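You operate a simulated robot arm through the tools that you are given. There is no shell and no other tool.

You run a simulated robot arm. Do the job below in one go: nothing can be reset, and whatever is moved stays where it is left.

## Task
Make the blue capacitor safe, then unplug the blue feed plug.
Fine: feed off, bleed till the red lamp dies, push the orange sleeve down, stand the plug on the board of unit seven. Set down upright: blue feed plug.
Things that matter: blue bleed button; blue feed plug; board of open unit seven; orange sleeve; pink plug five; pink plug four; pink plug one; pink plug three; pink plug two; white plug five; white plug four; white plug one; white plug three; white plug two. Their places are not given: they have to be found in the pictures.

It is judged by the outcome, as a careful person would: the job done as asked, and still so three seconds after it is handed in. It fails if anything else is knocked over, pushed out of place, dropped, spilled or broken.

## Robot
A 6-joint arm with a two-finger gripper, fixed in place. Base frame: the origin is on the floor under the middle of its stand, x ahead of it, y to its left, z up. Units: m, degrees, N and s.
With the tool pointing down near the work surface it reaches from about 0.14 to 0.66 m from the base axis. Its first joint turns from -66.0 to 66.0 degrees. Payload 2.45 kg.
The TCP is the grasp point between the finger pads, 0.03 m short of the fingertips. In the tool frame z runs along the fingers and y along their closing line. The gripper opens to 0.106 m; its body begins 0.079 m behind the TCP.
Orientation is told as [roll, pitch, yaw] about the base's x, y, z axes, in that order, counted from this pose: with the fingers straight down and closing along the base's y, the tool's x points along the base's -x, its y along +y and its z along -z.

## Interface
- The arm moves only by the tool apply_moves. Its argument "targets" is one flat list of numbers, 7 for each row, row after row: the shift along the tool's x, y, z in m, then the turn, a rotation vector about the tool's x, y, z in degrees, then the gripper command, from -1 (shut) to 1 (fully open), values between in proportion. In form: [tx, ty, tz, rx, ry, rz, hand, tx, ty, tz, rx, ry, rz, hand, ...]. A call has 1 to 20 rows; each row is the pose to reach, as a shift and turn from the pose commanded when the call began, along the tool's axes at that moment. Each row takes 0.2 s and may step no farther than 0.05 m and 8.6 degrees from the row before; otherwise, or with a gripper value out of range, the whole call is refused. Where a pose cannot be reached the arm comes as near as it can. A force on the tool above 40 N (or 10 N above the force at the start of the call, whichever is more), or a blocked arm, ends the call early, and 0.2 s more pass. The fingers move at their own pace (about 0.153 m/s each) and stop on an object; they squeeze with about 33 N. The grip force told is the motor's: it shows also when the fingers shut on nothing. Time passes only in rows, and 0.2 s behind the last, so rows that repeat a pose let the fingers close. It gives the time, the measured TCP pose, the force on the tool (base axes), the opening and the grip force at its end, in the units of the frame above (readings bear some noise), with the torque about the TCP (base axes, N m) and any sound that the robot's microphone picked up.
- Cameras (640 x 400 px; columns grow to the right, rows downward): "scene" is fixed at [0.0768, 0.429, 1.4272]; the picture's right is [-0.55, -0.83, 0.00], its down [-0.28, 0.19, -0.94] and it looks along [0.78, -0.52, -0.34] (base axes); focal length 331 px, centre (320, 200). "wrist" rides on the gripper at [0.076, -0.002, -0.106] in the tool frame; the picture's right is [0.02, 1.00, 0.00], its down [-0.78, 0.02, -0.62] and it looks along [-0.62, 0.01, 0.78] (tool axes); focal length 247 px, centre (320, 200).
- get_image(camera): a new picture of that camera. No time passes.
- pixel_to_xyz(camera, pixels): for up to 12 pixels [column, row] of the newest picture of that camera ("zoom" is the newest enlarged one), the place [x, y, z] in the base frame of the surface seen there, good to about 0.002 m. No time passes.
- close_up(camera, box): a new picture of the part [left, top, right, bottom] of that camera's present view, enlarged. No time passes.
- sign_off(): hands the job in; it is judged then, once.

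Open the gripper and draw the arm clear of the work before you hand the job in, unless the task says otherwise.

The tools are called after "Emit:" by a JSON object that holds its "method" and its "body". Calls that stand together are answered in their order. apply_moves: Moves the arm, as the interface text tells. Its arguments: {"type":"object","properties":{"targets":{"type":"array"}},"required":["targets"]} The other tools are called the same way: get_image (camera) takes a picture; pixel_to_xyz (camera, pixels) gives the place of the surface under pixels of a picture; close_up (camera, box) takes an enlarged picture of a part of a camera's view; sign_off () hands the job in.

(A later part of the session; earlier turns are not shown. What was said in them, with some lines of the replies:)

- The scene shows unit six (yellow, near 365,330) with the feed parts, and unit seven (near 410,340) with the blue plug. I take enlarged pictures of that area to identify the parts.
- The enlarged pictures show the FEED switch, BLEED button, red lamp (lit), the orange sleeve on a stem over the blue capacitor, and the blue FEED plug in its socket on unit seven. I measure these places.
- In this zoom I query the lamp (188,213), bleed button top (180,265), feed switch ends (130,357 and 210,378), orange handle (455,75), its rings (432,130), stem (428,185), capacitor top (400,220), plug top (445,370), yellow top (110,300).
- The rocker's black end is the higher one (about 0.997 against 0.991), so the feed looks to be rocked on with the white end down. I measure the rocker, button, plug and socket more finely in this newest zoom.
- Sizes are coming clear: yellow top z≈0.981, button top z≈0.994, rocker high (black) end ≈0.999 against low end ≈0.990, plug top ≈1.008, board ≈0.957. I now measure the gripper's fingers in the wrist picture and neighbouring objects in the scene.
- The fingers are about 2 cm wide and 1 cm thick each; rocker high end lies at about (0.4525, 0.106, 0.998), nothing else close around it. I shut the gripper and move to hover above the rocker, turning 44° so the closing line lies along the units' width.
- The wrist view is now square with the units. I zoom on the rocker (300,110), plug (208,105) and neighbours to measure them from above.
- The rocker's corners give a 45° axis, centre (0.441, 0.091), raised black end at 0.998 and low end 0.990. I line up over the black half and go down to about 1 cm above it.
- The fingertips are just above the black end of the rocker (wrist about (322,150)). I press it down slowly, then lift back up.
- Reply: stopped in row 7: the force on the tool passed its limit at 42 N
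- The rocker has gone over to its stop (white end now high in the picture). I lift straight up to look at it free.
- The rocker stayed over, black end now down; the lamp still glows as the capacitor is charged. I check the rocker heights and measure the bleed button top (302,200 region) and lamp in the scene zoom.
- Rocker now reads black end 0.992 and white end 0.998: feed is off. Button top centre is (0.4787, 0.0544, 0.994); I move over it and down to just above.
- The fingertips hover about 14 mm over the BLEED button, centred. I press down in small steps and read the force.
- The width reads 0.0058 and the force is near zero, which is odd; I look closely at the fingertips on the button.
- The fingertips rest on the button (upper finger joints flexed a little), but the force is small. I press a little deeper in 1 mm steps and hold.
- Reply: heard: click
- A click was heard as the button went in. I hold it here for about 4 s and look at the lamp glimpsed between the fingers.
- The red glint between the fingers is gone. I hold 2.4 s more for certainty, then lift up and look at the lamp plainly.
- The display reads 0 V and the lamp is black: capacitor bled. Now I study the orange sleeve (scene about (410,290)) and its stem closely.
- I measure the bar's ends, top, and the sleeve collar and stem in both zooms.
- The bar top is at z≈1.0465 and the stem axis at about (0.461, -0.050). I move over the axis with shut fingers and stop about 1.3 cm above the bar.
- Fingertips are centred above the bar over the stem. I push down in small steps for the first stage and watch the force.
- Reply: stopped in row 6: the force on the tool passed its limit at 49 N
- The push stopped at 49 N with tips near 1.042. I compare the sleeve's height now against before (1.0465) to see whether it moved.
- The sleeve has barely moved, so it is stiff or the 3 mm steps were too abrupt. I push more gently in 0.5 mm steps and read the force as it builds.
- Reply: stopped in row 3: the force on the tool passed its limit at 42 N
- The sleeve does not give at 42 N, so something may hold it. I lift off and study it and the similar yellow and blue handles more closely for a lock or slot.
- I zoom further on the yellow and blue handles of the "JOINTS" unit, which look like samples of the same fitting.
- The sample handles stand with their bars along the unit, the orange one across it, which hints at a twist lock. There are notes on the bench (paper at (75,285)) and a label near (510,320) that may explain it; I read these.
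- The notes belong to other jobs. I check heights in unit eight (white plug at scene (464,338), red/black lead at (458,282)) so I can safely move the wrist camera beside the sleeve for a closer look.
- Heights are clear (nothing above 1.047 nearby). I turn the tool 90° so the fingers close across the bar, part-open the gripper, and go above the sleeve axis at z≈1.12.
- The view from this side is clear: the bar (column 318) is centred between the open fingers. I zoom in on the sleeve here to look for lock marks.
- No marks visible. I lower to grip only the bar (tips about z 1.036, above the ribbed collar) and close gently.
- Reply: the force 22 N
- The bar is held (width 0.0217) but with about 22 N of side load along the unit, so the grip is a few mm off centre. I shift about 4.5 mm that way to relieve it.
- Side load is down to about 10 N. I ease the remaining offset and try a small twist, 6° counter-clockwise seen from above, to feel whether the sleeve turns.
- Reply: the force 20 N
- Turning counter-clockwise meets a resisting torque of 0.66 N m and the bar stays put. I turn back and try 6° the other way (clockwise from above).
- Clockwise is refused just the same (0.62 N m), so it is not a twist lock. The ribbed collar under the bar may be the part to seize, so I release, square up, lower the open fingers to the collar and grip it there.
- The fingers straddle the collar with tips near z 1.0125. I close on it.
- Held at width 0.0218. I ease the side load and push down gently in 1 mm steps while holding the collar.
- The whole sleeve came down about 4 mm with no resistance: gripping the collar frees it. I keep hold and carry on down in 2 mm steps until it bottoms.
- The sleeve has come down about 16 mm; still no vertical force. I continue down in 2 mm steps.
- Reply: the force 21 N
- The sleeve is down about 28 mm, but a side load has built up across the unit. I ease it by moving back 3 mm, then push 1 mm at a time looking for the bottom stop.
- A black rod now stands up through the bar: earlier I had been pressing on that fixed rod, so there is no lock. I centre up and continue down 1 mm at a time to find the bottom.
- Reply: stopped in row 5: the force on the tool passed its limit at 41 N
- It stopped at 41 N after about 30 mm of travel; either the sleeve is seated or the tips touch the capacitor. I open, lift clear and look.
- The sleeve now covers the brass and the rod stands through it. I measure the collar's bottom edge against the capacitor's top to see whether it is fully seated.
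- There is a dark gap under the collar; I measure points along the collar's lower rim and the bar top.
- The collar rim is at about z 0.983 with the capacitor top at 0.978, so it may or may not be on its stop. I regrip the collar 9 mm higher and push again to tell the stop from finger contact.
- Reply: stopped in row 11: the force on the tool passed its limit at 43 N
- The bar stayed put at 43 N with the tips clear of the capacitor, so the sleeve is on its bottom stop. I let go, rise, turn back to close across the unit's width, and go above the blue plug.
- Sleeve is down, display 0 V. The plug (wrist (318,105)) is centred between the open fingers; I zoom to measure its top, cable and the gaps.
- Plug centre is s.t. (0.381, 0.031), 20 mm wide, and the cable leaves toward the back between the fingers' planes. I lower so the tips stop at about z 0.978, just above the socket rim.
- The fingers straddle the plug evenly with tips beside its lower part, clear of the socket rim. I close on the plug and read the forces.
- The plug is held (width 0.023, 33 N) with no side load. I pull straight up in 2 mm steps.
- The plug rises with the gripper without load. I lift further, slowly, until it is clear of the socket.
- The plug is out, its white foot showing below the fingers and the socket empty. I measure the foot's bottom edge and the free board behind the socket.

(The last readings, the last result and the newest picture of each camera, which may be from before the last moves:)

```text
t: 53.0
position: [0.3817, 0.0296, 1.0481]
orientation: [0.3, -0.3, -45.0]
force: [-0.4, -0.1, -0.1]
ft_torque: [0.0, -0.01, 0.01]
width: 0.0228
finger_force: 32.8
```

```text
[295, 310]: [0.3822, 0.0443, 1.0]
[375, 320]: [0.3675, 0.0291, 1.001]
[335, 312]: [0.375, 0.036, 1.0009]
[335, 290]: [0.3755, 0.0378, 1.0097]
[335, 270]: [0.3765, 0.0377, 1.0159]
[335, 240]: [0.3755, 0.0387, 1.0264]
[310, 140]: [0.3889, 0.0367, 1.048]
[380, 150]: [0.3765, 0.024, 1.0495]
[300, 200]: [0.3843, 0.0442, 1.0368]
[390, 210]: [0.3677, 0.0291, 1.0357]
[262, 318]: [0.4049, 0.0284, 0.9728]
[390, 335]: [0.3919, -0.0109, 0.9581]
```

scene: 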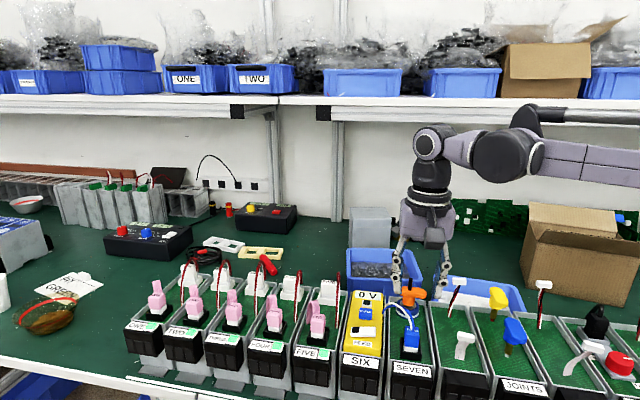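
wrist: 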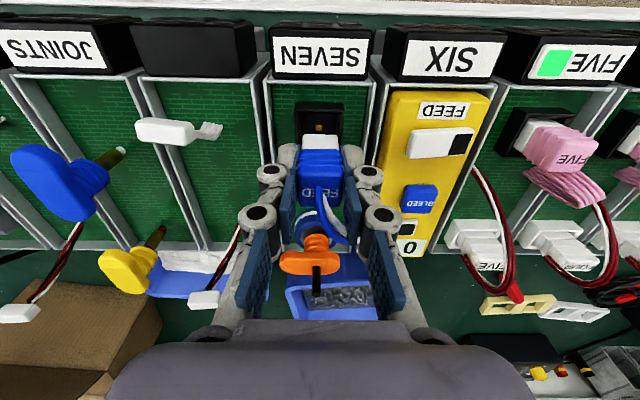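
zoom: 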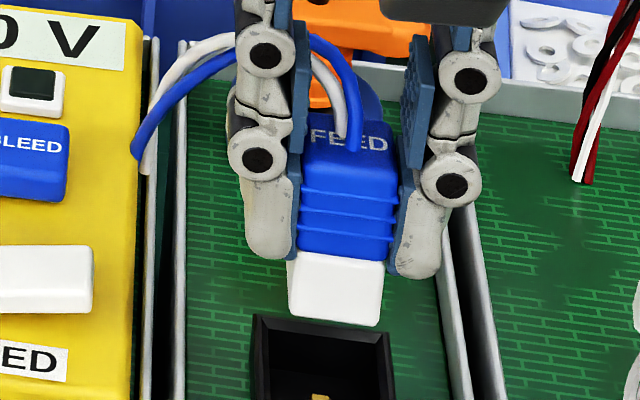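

The foot's bottom is about 50 mm below the TCP, so on the board (0.957) the TCP will be near 1.007. I carry the plug 45 mm back over the free board, behind the socket, and lower to about 1 cm above the board.

Emit:
{"method": "apply_moves", "body": {"targets": [-0.012, 0, 0, 0, 0, 0, -1, -0.024, 0, 0, 0, 0, 0, -1, -0.036, 0, 0, 0, 0, 0, -1, -0.0455, 0, 0, 0, 0, 0, -1, -0.0455, 0, 0.012, 0, 0, 0, -1, -0.0455, 0, 0.022, 0, 0, 0, -1, -0.0455, 0, 0.029, 0, 0, 0, -1, -0.0455, 0, 0.029, 0, 0, 0, -1]}}

Emit:
{"method": "close_up", "body": {"camera": "scene", "box": [360, 270, 450, 360]}}

Emit:
{"method": "get_image", "body": {"camera": "wrist"}}

```text
t: 54.8
position: [0.4145, -0.0007, 1.0192]
orientation: [0.4, -0.3, -44.9]
force: [0.0, 0.1, -0.4]
ft_torque: [0.0, -0.01, -0.02]
width: 0.0227
finger_force: 33.0
```

```text
4.44 times, centred on (405, 315) of scene
```

zoom: 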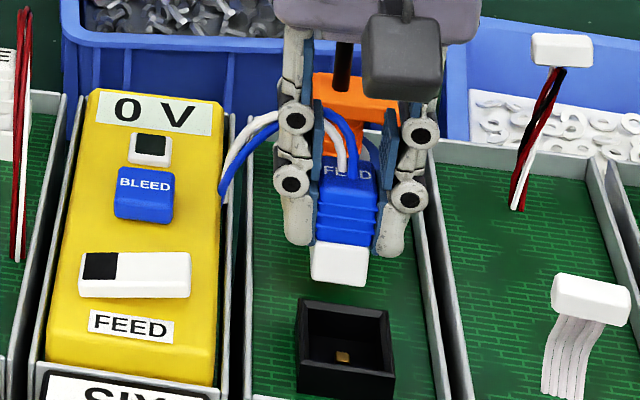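

```text
taken
```

wrist: 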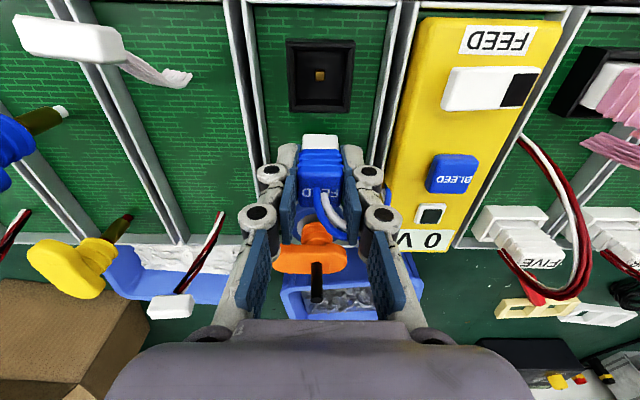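

The plug is over open board, about 2 cm behind the socket. I lower it gently in small steps to near contact and read the force.

Emit:
{"method": "apply_moves", "body": {"targets": [0, 0, 0.003, 0, 0, 0, -1, 0, 0, 0.006, 0, 0, 0, -1, 0, 0, 0.008, 0, 0, 0, -1, 0, 0, 0.009, 0, 0, 0, -1, 0, 0, 0.01, 0, 0, 0, -1, 0, 0, 0.01, 0, 0, 0, -1]}}

Emit:
{"method": "close_up", "body": {"camera": "scene", "box": [380, 290, 440, 350]}}

```text
t: 56.2
position: [0.4133, -0.0011, 1.0097]
orientation: [0.2, -0.3, -44.9]
force: [0.2, 0.4, -0.3]
ft_torque: [0.0, -0.02, 0.03]
width: 0.0226
finger_force: 33.4
```

```text
6.67 times, centred on (410, 320) of scene
```

zoom: 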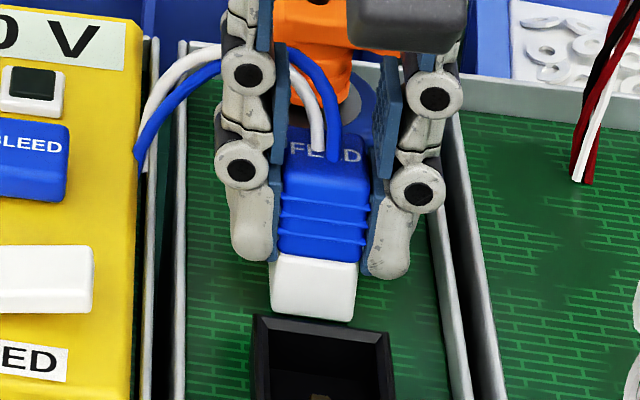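

No contact yet. I continue 0.5 mm at a time until a small upward force shows.

Emit:
{"method": "apply_moves", "body": {"targets": [0, 0, 0.0005, 0, 0, 0, -1, 0, 0, 0.001, 0, 0, 0, -1, 0, 0, 0.0015, 0, 0, 0, -1, 0, 0, 0.0015, 0, 0, 0, -1]}}

Emit:
{"method": "close_up", "body": {"camera": "scene", "box": [380, 290, 440, 350]}}

Emit:
{"method": "pixel_to_xyz", "body": {"camera": "zoom", "pixels": [[275, 305], [350, 315], [312, 312], [312, 305], [230, 300], [390, 300], [315, 325]]}}

```text
t: 57.2
position: [0.4145, -0.0031, 1.0089]
orientation: [0.4, -0.3, -44.9]
force: [0.3, 0.8, -0.6]
ft_torque: [-0.01, 0.01, -0.03]
width: 0.0225
finger_force: 32.9
```

```text
6.67 times, centred on (410, 320) of scene
```

zoom: 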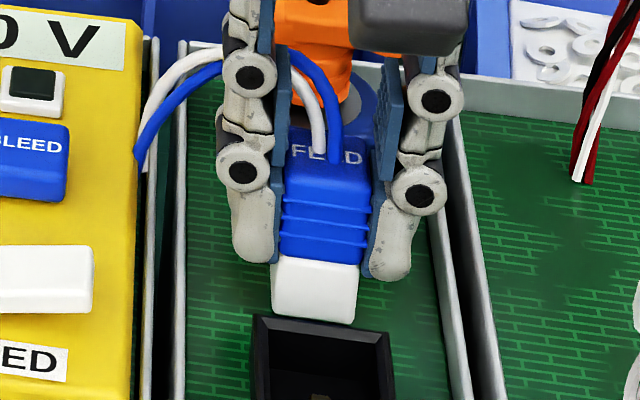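

```text
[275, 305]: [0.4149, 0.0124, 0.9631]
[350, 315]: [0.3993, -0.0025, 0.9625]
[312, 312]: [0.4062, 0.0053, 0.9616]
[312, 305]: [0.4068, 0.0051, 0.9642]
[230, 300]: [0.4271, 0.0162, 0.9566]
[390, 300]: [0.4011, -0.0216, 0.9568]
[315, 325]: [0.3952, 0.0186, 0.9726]
```

The foot is still about 2 mm above the board (0.959 against 0.957). I go on down in 0.5 mm steps.

Emit:
{"method": "apply_moves", "body": {"targets": [0, 0, 0.0005, 0, 0, 0, -1, 0, 0, 0.001, 0, 0, 0, -1, 0, 0, 0.0015, 0, 0, 0, -1, 0, 0, 0.002, 0, 0, 0, -1]}}

```text
t: 58.2
position: [0.4143, -0.0024, 1.0072]
orientation: [0.4, -0.4, -45.0]
force: [4.3, 0.2, 28.2]
ft_torque: [-0.12, -0.14, 0.0]
width: 0.0227
finger_force: 33.0
```

Contact: 28 N, the plug is standing on the board. I ease up 0.8 mm to take off the pressure.

Emit:
{"method": "apply_moves", "body": {"targets": [0, 0, -0.0004, 0, 0, 0, -1, 0, 0, -0.0008, 0, 0, 0, -1, 0, 0, -0.0008, 0, 0, 0, -1]}}

Emit:
{"method": "close_up", "body": {"camera": "scene", "box": [380, 290, 440, 350]}}

```text
t: 59.0
position: [0.414, -0.0028, 1.0075]
orientation: [0.1, -0.3, -45.0]
force: [1.1, -0.8, 2.4]
ft_torque: [-0.05, -0.08, 0.01]
width: 0.0227
finger_force: 33.2
```

```text
6.67 times, centred on (410, 320) of scene
```

zoom: 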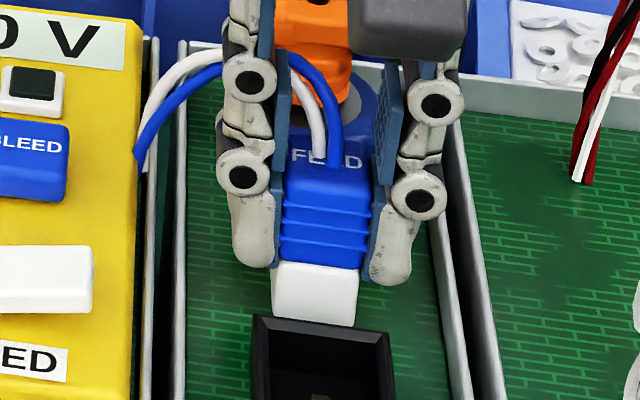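

Only 2 N remains and the plug stands on the board. I open the fingers gradually and look.

Emit:
{"method": "apply_moves", "body": {"targets": [0, 0, 0, 0, 0, 0, -0.56, 0, 0, 0, 0, 0, 0, -0.5, 0, 0, 0, 0, 0, 0, -0.42, 0, 0, 0, 0, 0, 0, -0.3, 0, 0, 0, 0, 0, 0, -0.15, 0, 0, 0, 0, 0, 0, -0.05, 0, 0, 0, 0, 0, 0, -0.05]}}

Emit:
{"method": "close_up", "body": {"camera": "scene", "box": [380, 290, 440, 350]}}

Emit:
{"method": "get_image", "body": {"camera": "wrist"}}

```text
t: 60.6
position: [0.4138, -0.0014, 1.0083]
orientation: [0.3, -0.2, -45.0]
force: [-0.1, 0.2, 0.1]
ft_torque: [0.02, -0.02, 0.02]
width: 0.0504
finger_force: 0.1
```

```text
6.67 times, centred on (410, 320) of scene
```

zoom: 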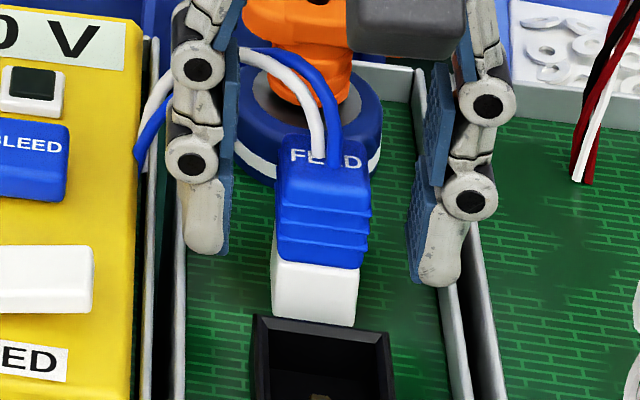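

```text
taken
```

wrist: 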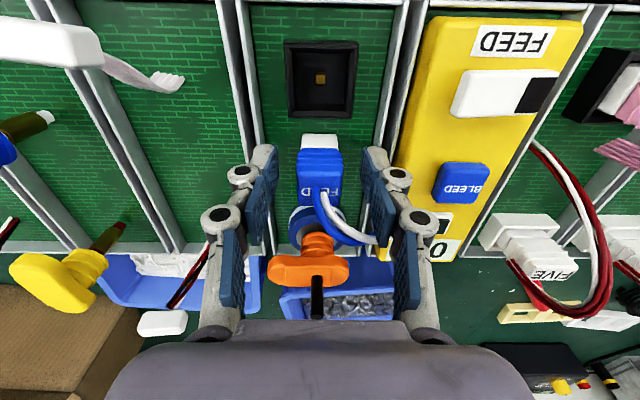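

The plug stands upright by itself. The cable passes close behind the left finger, so before lifting I measure the cable's path relative to that finger.

Emit:
{"method": "pixel_to_xyz", "body": {"camera": "zoom", "pixels": [[245, 52], [260, 58], [290, 65], [310, 95], [330, 150], [155, 95], [145, 140], [165, 70], [205, 240], [190, 165], [215, 110], [230, 150]]}}

Emit:
{"method": "close_up", "body": {"camera": "wrist", "box": [280, 120, 460, 280]}}

```text
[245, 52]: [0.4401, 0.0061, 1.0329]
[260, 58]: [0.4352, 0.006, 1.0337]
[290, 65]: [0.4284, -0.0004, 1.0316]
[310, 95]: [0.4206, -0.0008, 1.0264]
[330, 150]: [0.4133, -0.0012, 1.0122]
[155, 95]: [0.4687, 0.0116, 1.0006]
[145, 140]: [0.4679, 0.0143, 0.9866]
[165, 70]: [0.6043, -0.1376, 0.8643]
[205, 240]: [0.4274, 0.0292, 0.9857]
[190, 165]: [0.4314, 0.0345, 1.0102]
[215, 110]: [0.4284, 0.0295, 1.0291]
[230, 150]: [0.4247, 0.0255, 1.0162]
```

```text
2.50 times, centred on (370, 200) of wrist
```

zoom: 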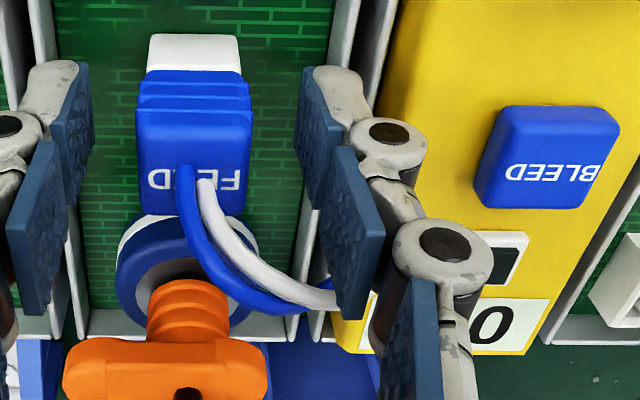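

The cable clears the back of that finger by only about 2 mm. I first slide the open fingers 1 cm forward alongside the plug, away from the cable, then rise straight up.

Emit:
{"method": "apply_moves", "body": {"targets": [0.003, 0, 0, 0, 0, 0, -0.05, 0.007, 0, 0, 0, 0, 0, -0.05, 0.01, 0, 0, 0, 0, 0, -0.05, 0.01, 0, -0.01, 0, 0, 0, -0.05, 0.01, 0, -0.025, 0, 0, 0, -0.05, 0.01, 0, -0.045, 0, 0, 0, -0.05, 0.01, 0, -0.075, 0, 0, 0, -0.05, 0.01, 0, -0.115, 0, 0, 0, -0.05, 0.01, 0, -0.155, 0, 0, 0, -0.05, 0.01, 0, -0.155, 0, 0, 0, -0.05]}}

Emit:
{"method": "close_up", "body": {"camera": "scene", "box": [360, 270, 450, 360]}}

Emit:
{"method": "get_image", "body": {"camera": "wrist"}}

```text
t: 62.8
position: [0.4058, 0.0006, 1.1658]
orientation: [0.3, -0.4, -44.9]
force: [-0.5, -0.1, 1.1]
ft_torque: [0.01, 0.0, 0.02]
width: 0.0504
finger_force: 0.0
```

```text
4.44 times, centred on (405, 315) of scene
```

zoom: 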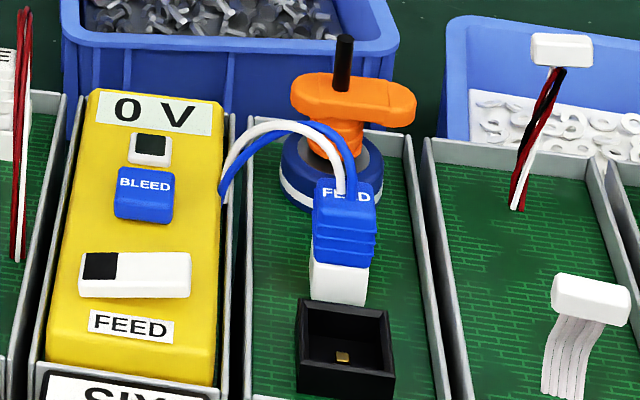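

```text
taken
```

wrist: 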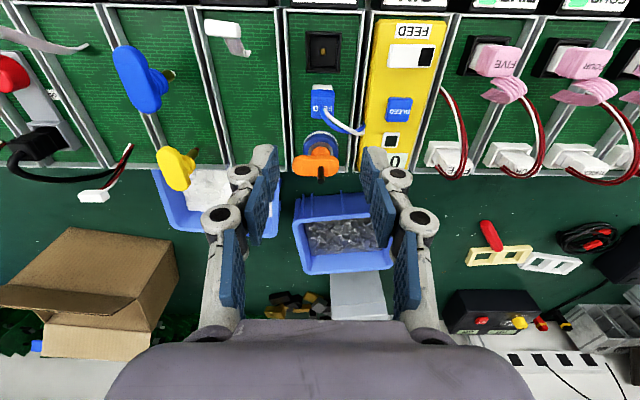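

The plug stands alone behind the socket. I check its uprightness and clearance closely from both cameras.

Emit:
{"method": "close_up", "body": {"camera": "wrist", "box": [280, 20, 370, 190]}}

Emit:
{"method": "close_up", "body": {"camera": "scene", "box": [405, 300, 450, 350]}}

Emit:
{"method": "pixel_to_xyz", "body": {"camera": "wrist", "pixels": [[314, 95], [331, 95], [316, 115], [332, 115], [323, 88], [323, 78], [323, 72], [320, 175], [318, 160]]}}

```text
2.35 times, centred on (325, 105) of wrist
```

zoom: 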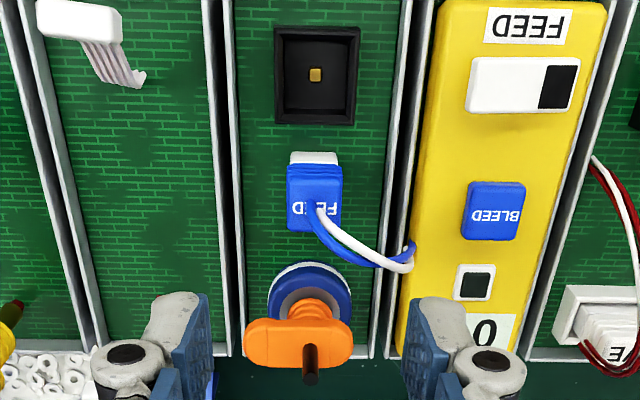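

```text
8.00 times, centred on (428, 325) of scene
```

zoom: 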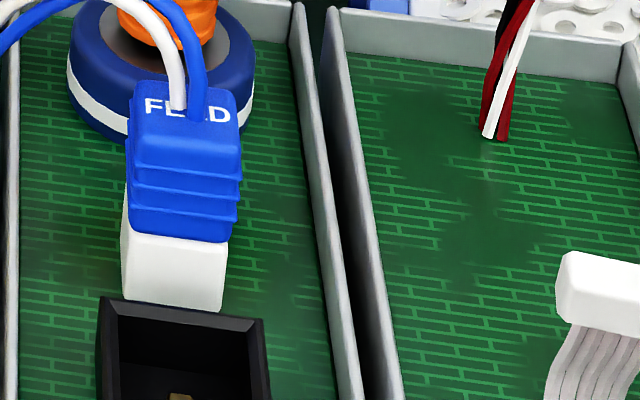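

```text
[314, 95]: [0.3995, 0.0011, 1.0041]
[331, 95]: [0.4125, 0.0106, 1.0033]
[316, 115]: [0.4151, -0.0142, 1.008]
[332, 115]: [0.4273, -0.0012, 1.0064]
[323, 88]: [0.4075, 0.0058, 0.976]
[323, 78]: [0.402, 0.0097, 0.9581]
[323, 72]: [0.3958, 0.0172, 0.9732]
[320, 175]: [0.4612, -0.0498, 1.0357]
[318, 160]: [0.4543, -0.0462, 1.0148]
```

The plug is upright with about a 12 mm gap to the socket, the sleeve is still down and the display reads 0 V. I rise and draw the arm clear, opening the gripper fully up high.

Emit:
{"method": "apply_moves", "body": {"targets": [0, 0, -0.04, 0, 0, 0, -0.05, 0, 0, -0.08, 0, 0, 0, -0.05, 0, 0, -0.12, 0, 0, 0, -0.05, -0.025, -0.017, -0.12, 0, 0, 0, 0.5, -0.05, -0.035, -0.12, 0, 0, 0, 1, -0.075, -0.052, -0.12, 0, 0, 0, 1, -0.097, -0.069, -0.12, 0, 0, 0, 1, -0.097, -0.069, -0.12, 0, 0, 0, 1, -0.097, -0.069, -0.12, 0, 0, 0, 1, -0.097, -0.069, -0.12, 0, 0, 0, 1, -0.097, -0.069, -0.12, 0, 0, 0, 1, -0.097, -0.069, -0.12, 0, 0, 0, 1]}}

Emit:
{"method": "get_image", "body": {"camera": "scene"}}

Emit:
{"method": "close_up", "body": {"camera": "scene", "box": [340, 260, 450, 370]}}

Emit:
{"method": "close_up", "body": {"camera": "scene", "box": [120, 260, 350, 400]}}

```text
t: 65.4
position: [0.4239, -0.1139, 1.2812]
orientation: [0.3, -0.3, -45.0]
force: [1.5, 0.3, 0.4]
ft_torque: [-0.05, -0.02, 0.02]
width: 0.1061
finger_force: 0.1
```

```text
taken
```

scene: 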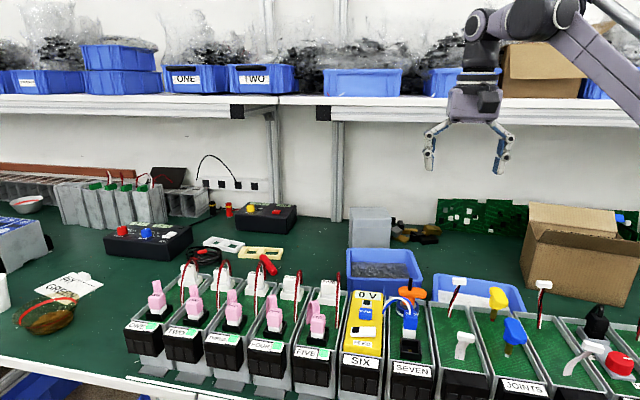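

```text
3.64 times, centred on (395, 315) of scene
```

zoom: 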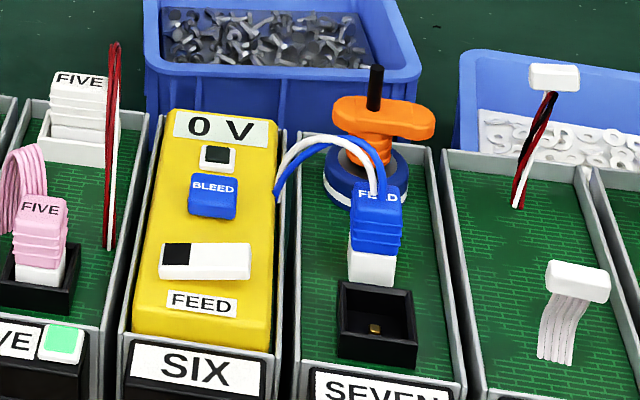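

```text
2.78 times, centred on (235, 330) of scene
```

zoom: 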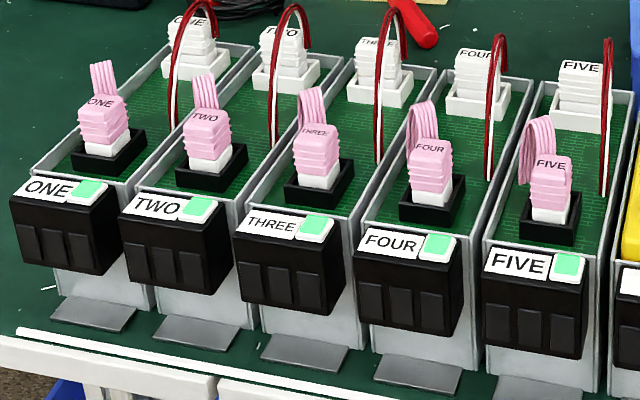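

Everything checks out. The feed is off, the display reads 0 V with the lamp dark, and the sleeve is down. The plug stands upright on unit seven's board, all five pink and white plugs are undisturbed with green lamps, and the arm is clear with the gripper open, so I hand the job in.

Emit:
{"method": "sign_off", "body": {}}

```text
The job is handed in.
```

The blue capacitor is safe, and the blue feed plug is out of its socket, standing upright on the board of unit seven. I have handed the job in, but no verdict came back.

- **Feed:** I rocked the switch over to off, and it stayed there.
- **Bleed:** I held the button until the red lamp went out. The display on unit six now reads 0 V.
- **Orange sleeve:** it is down on its bottom stop, about 30 mm lower, and covers the brass stem. My first pushes, up to 49 N, pressed on the fixed rod in its middle and did not move it. I then tried a small twist each way, which it resisted. Gripping the ribbed collar and sliding it down worked easily.
- **Feed plug:** it pulled straight out with almost no load. It stands about 12 mm behind the empty socket with its cable still attached.

The last pictures show the pink and white plugs one to five where they were, with their green lamps lit. The arm is clear of the work with the gripper fully open.
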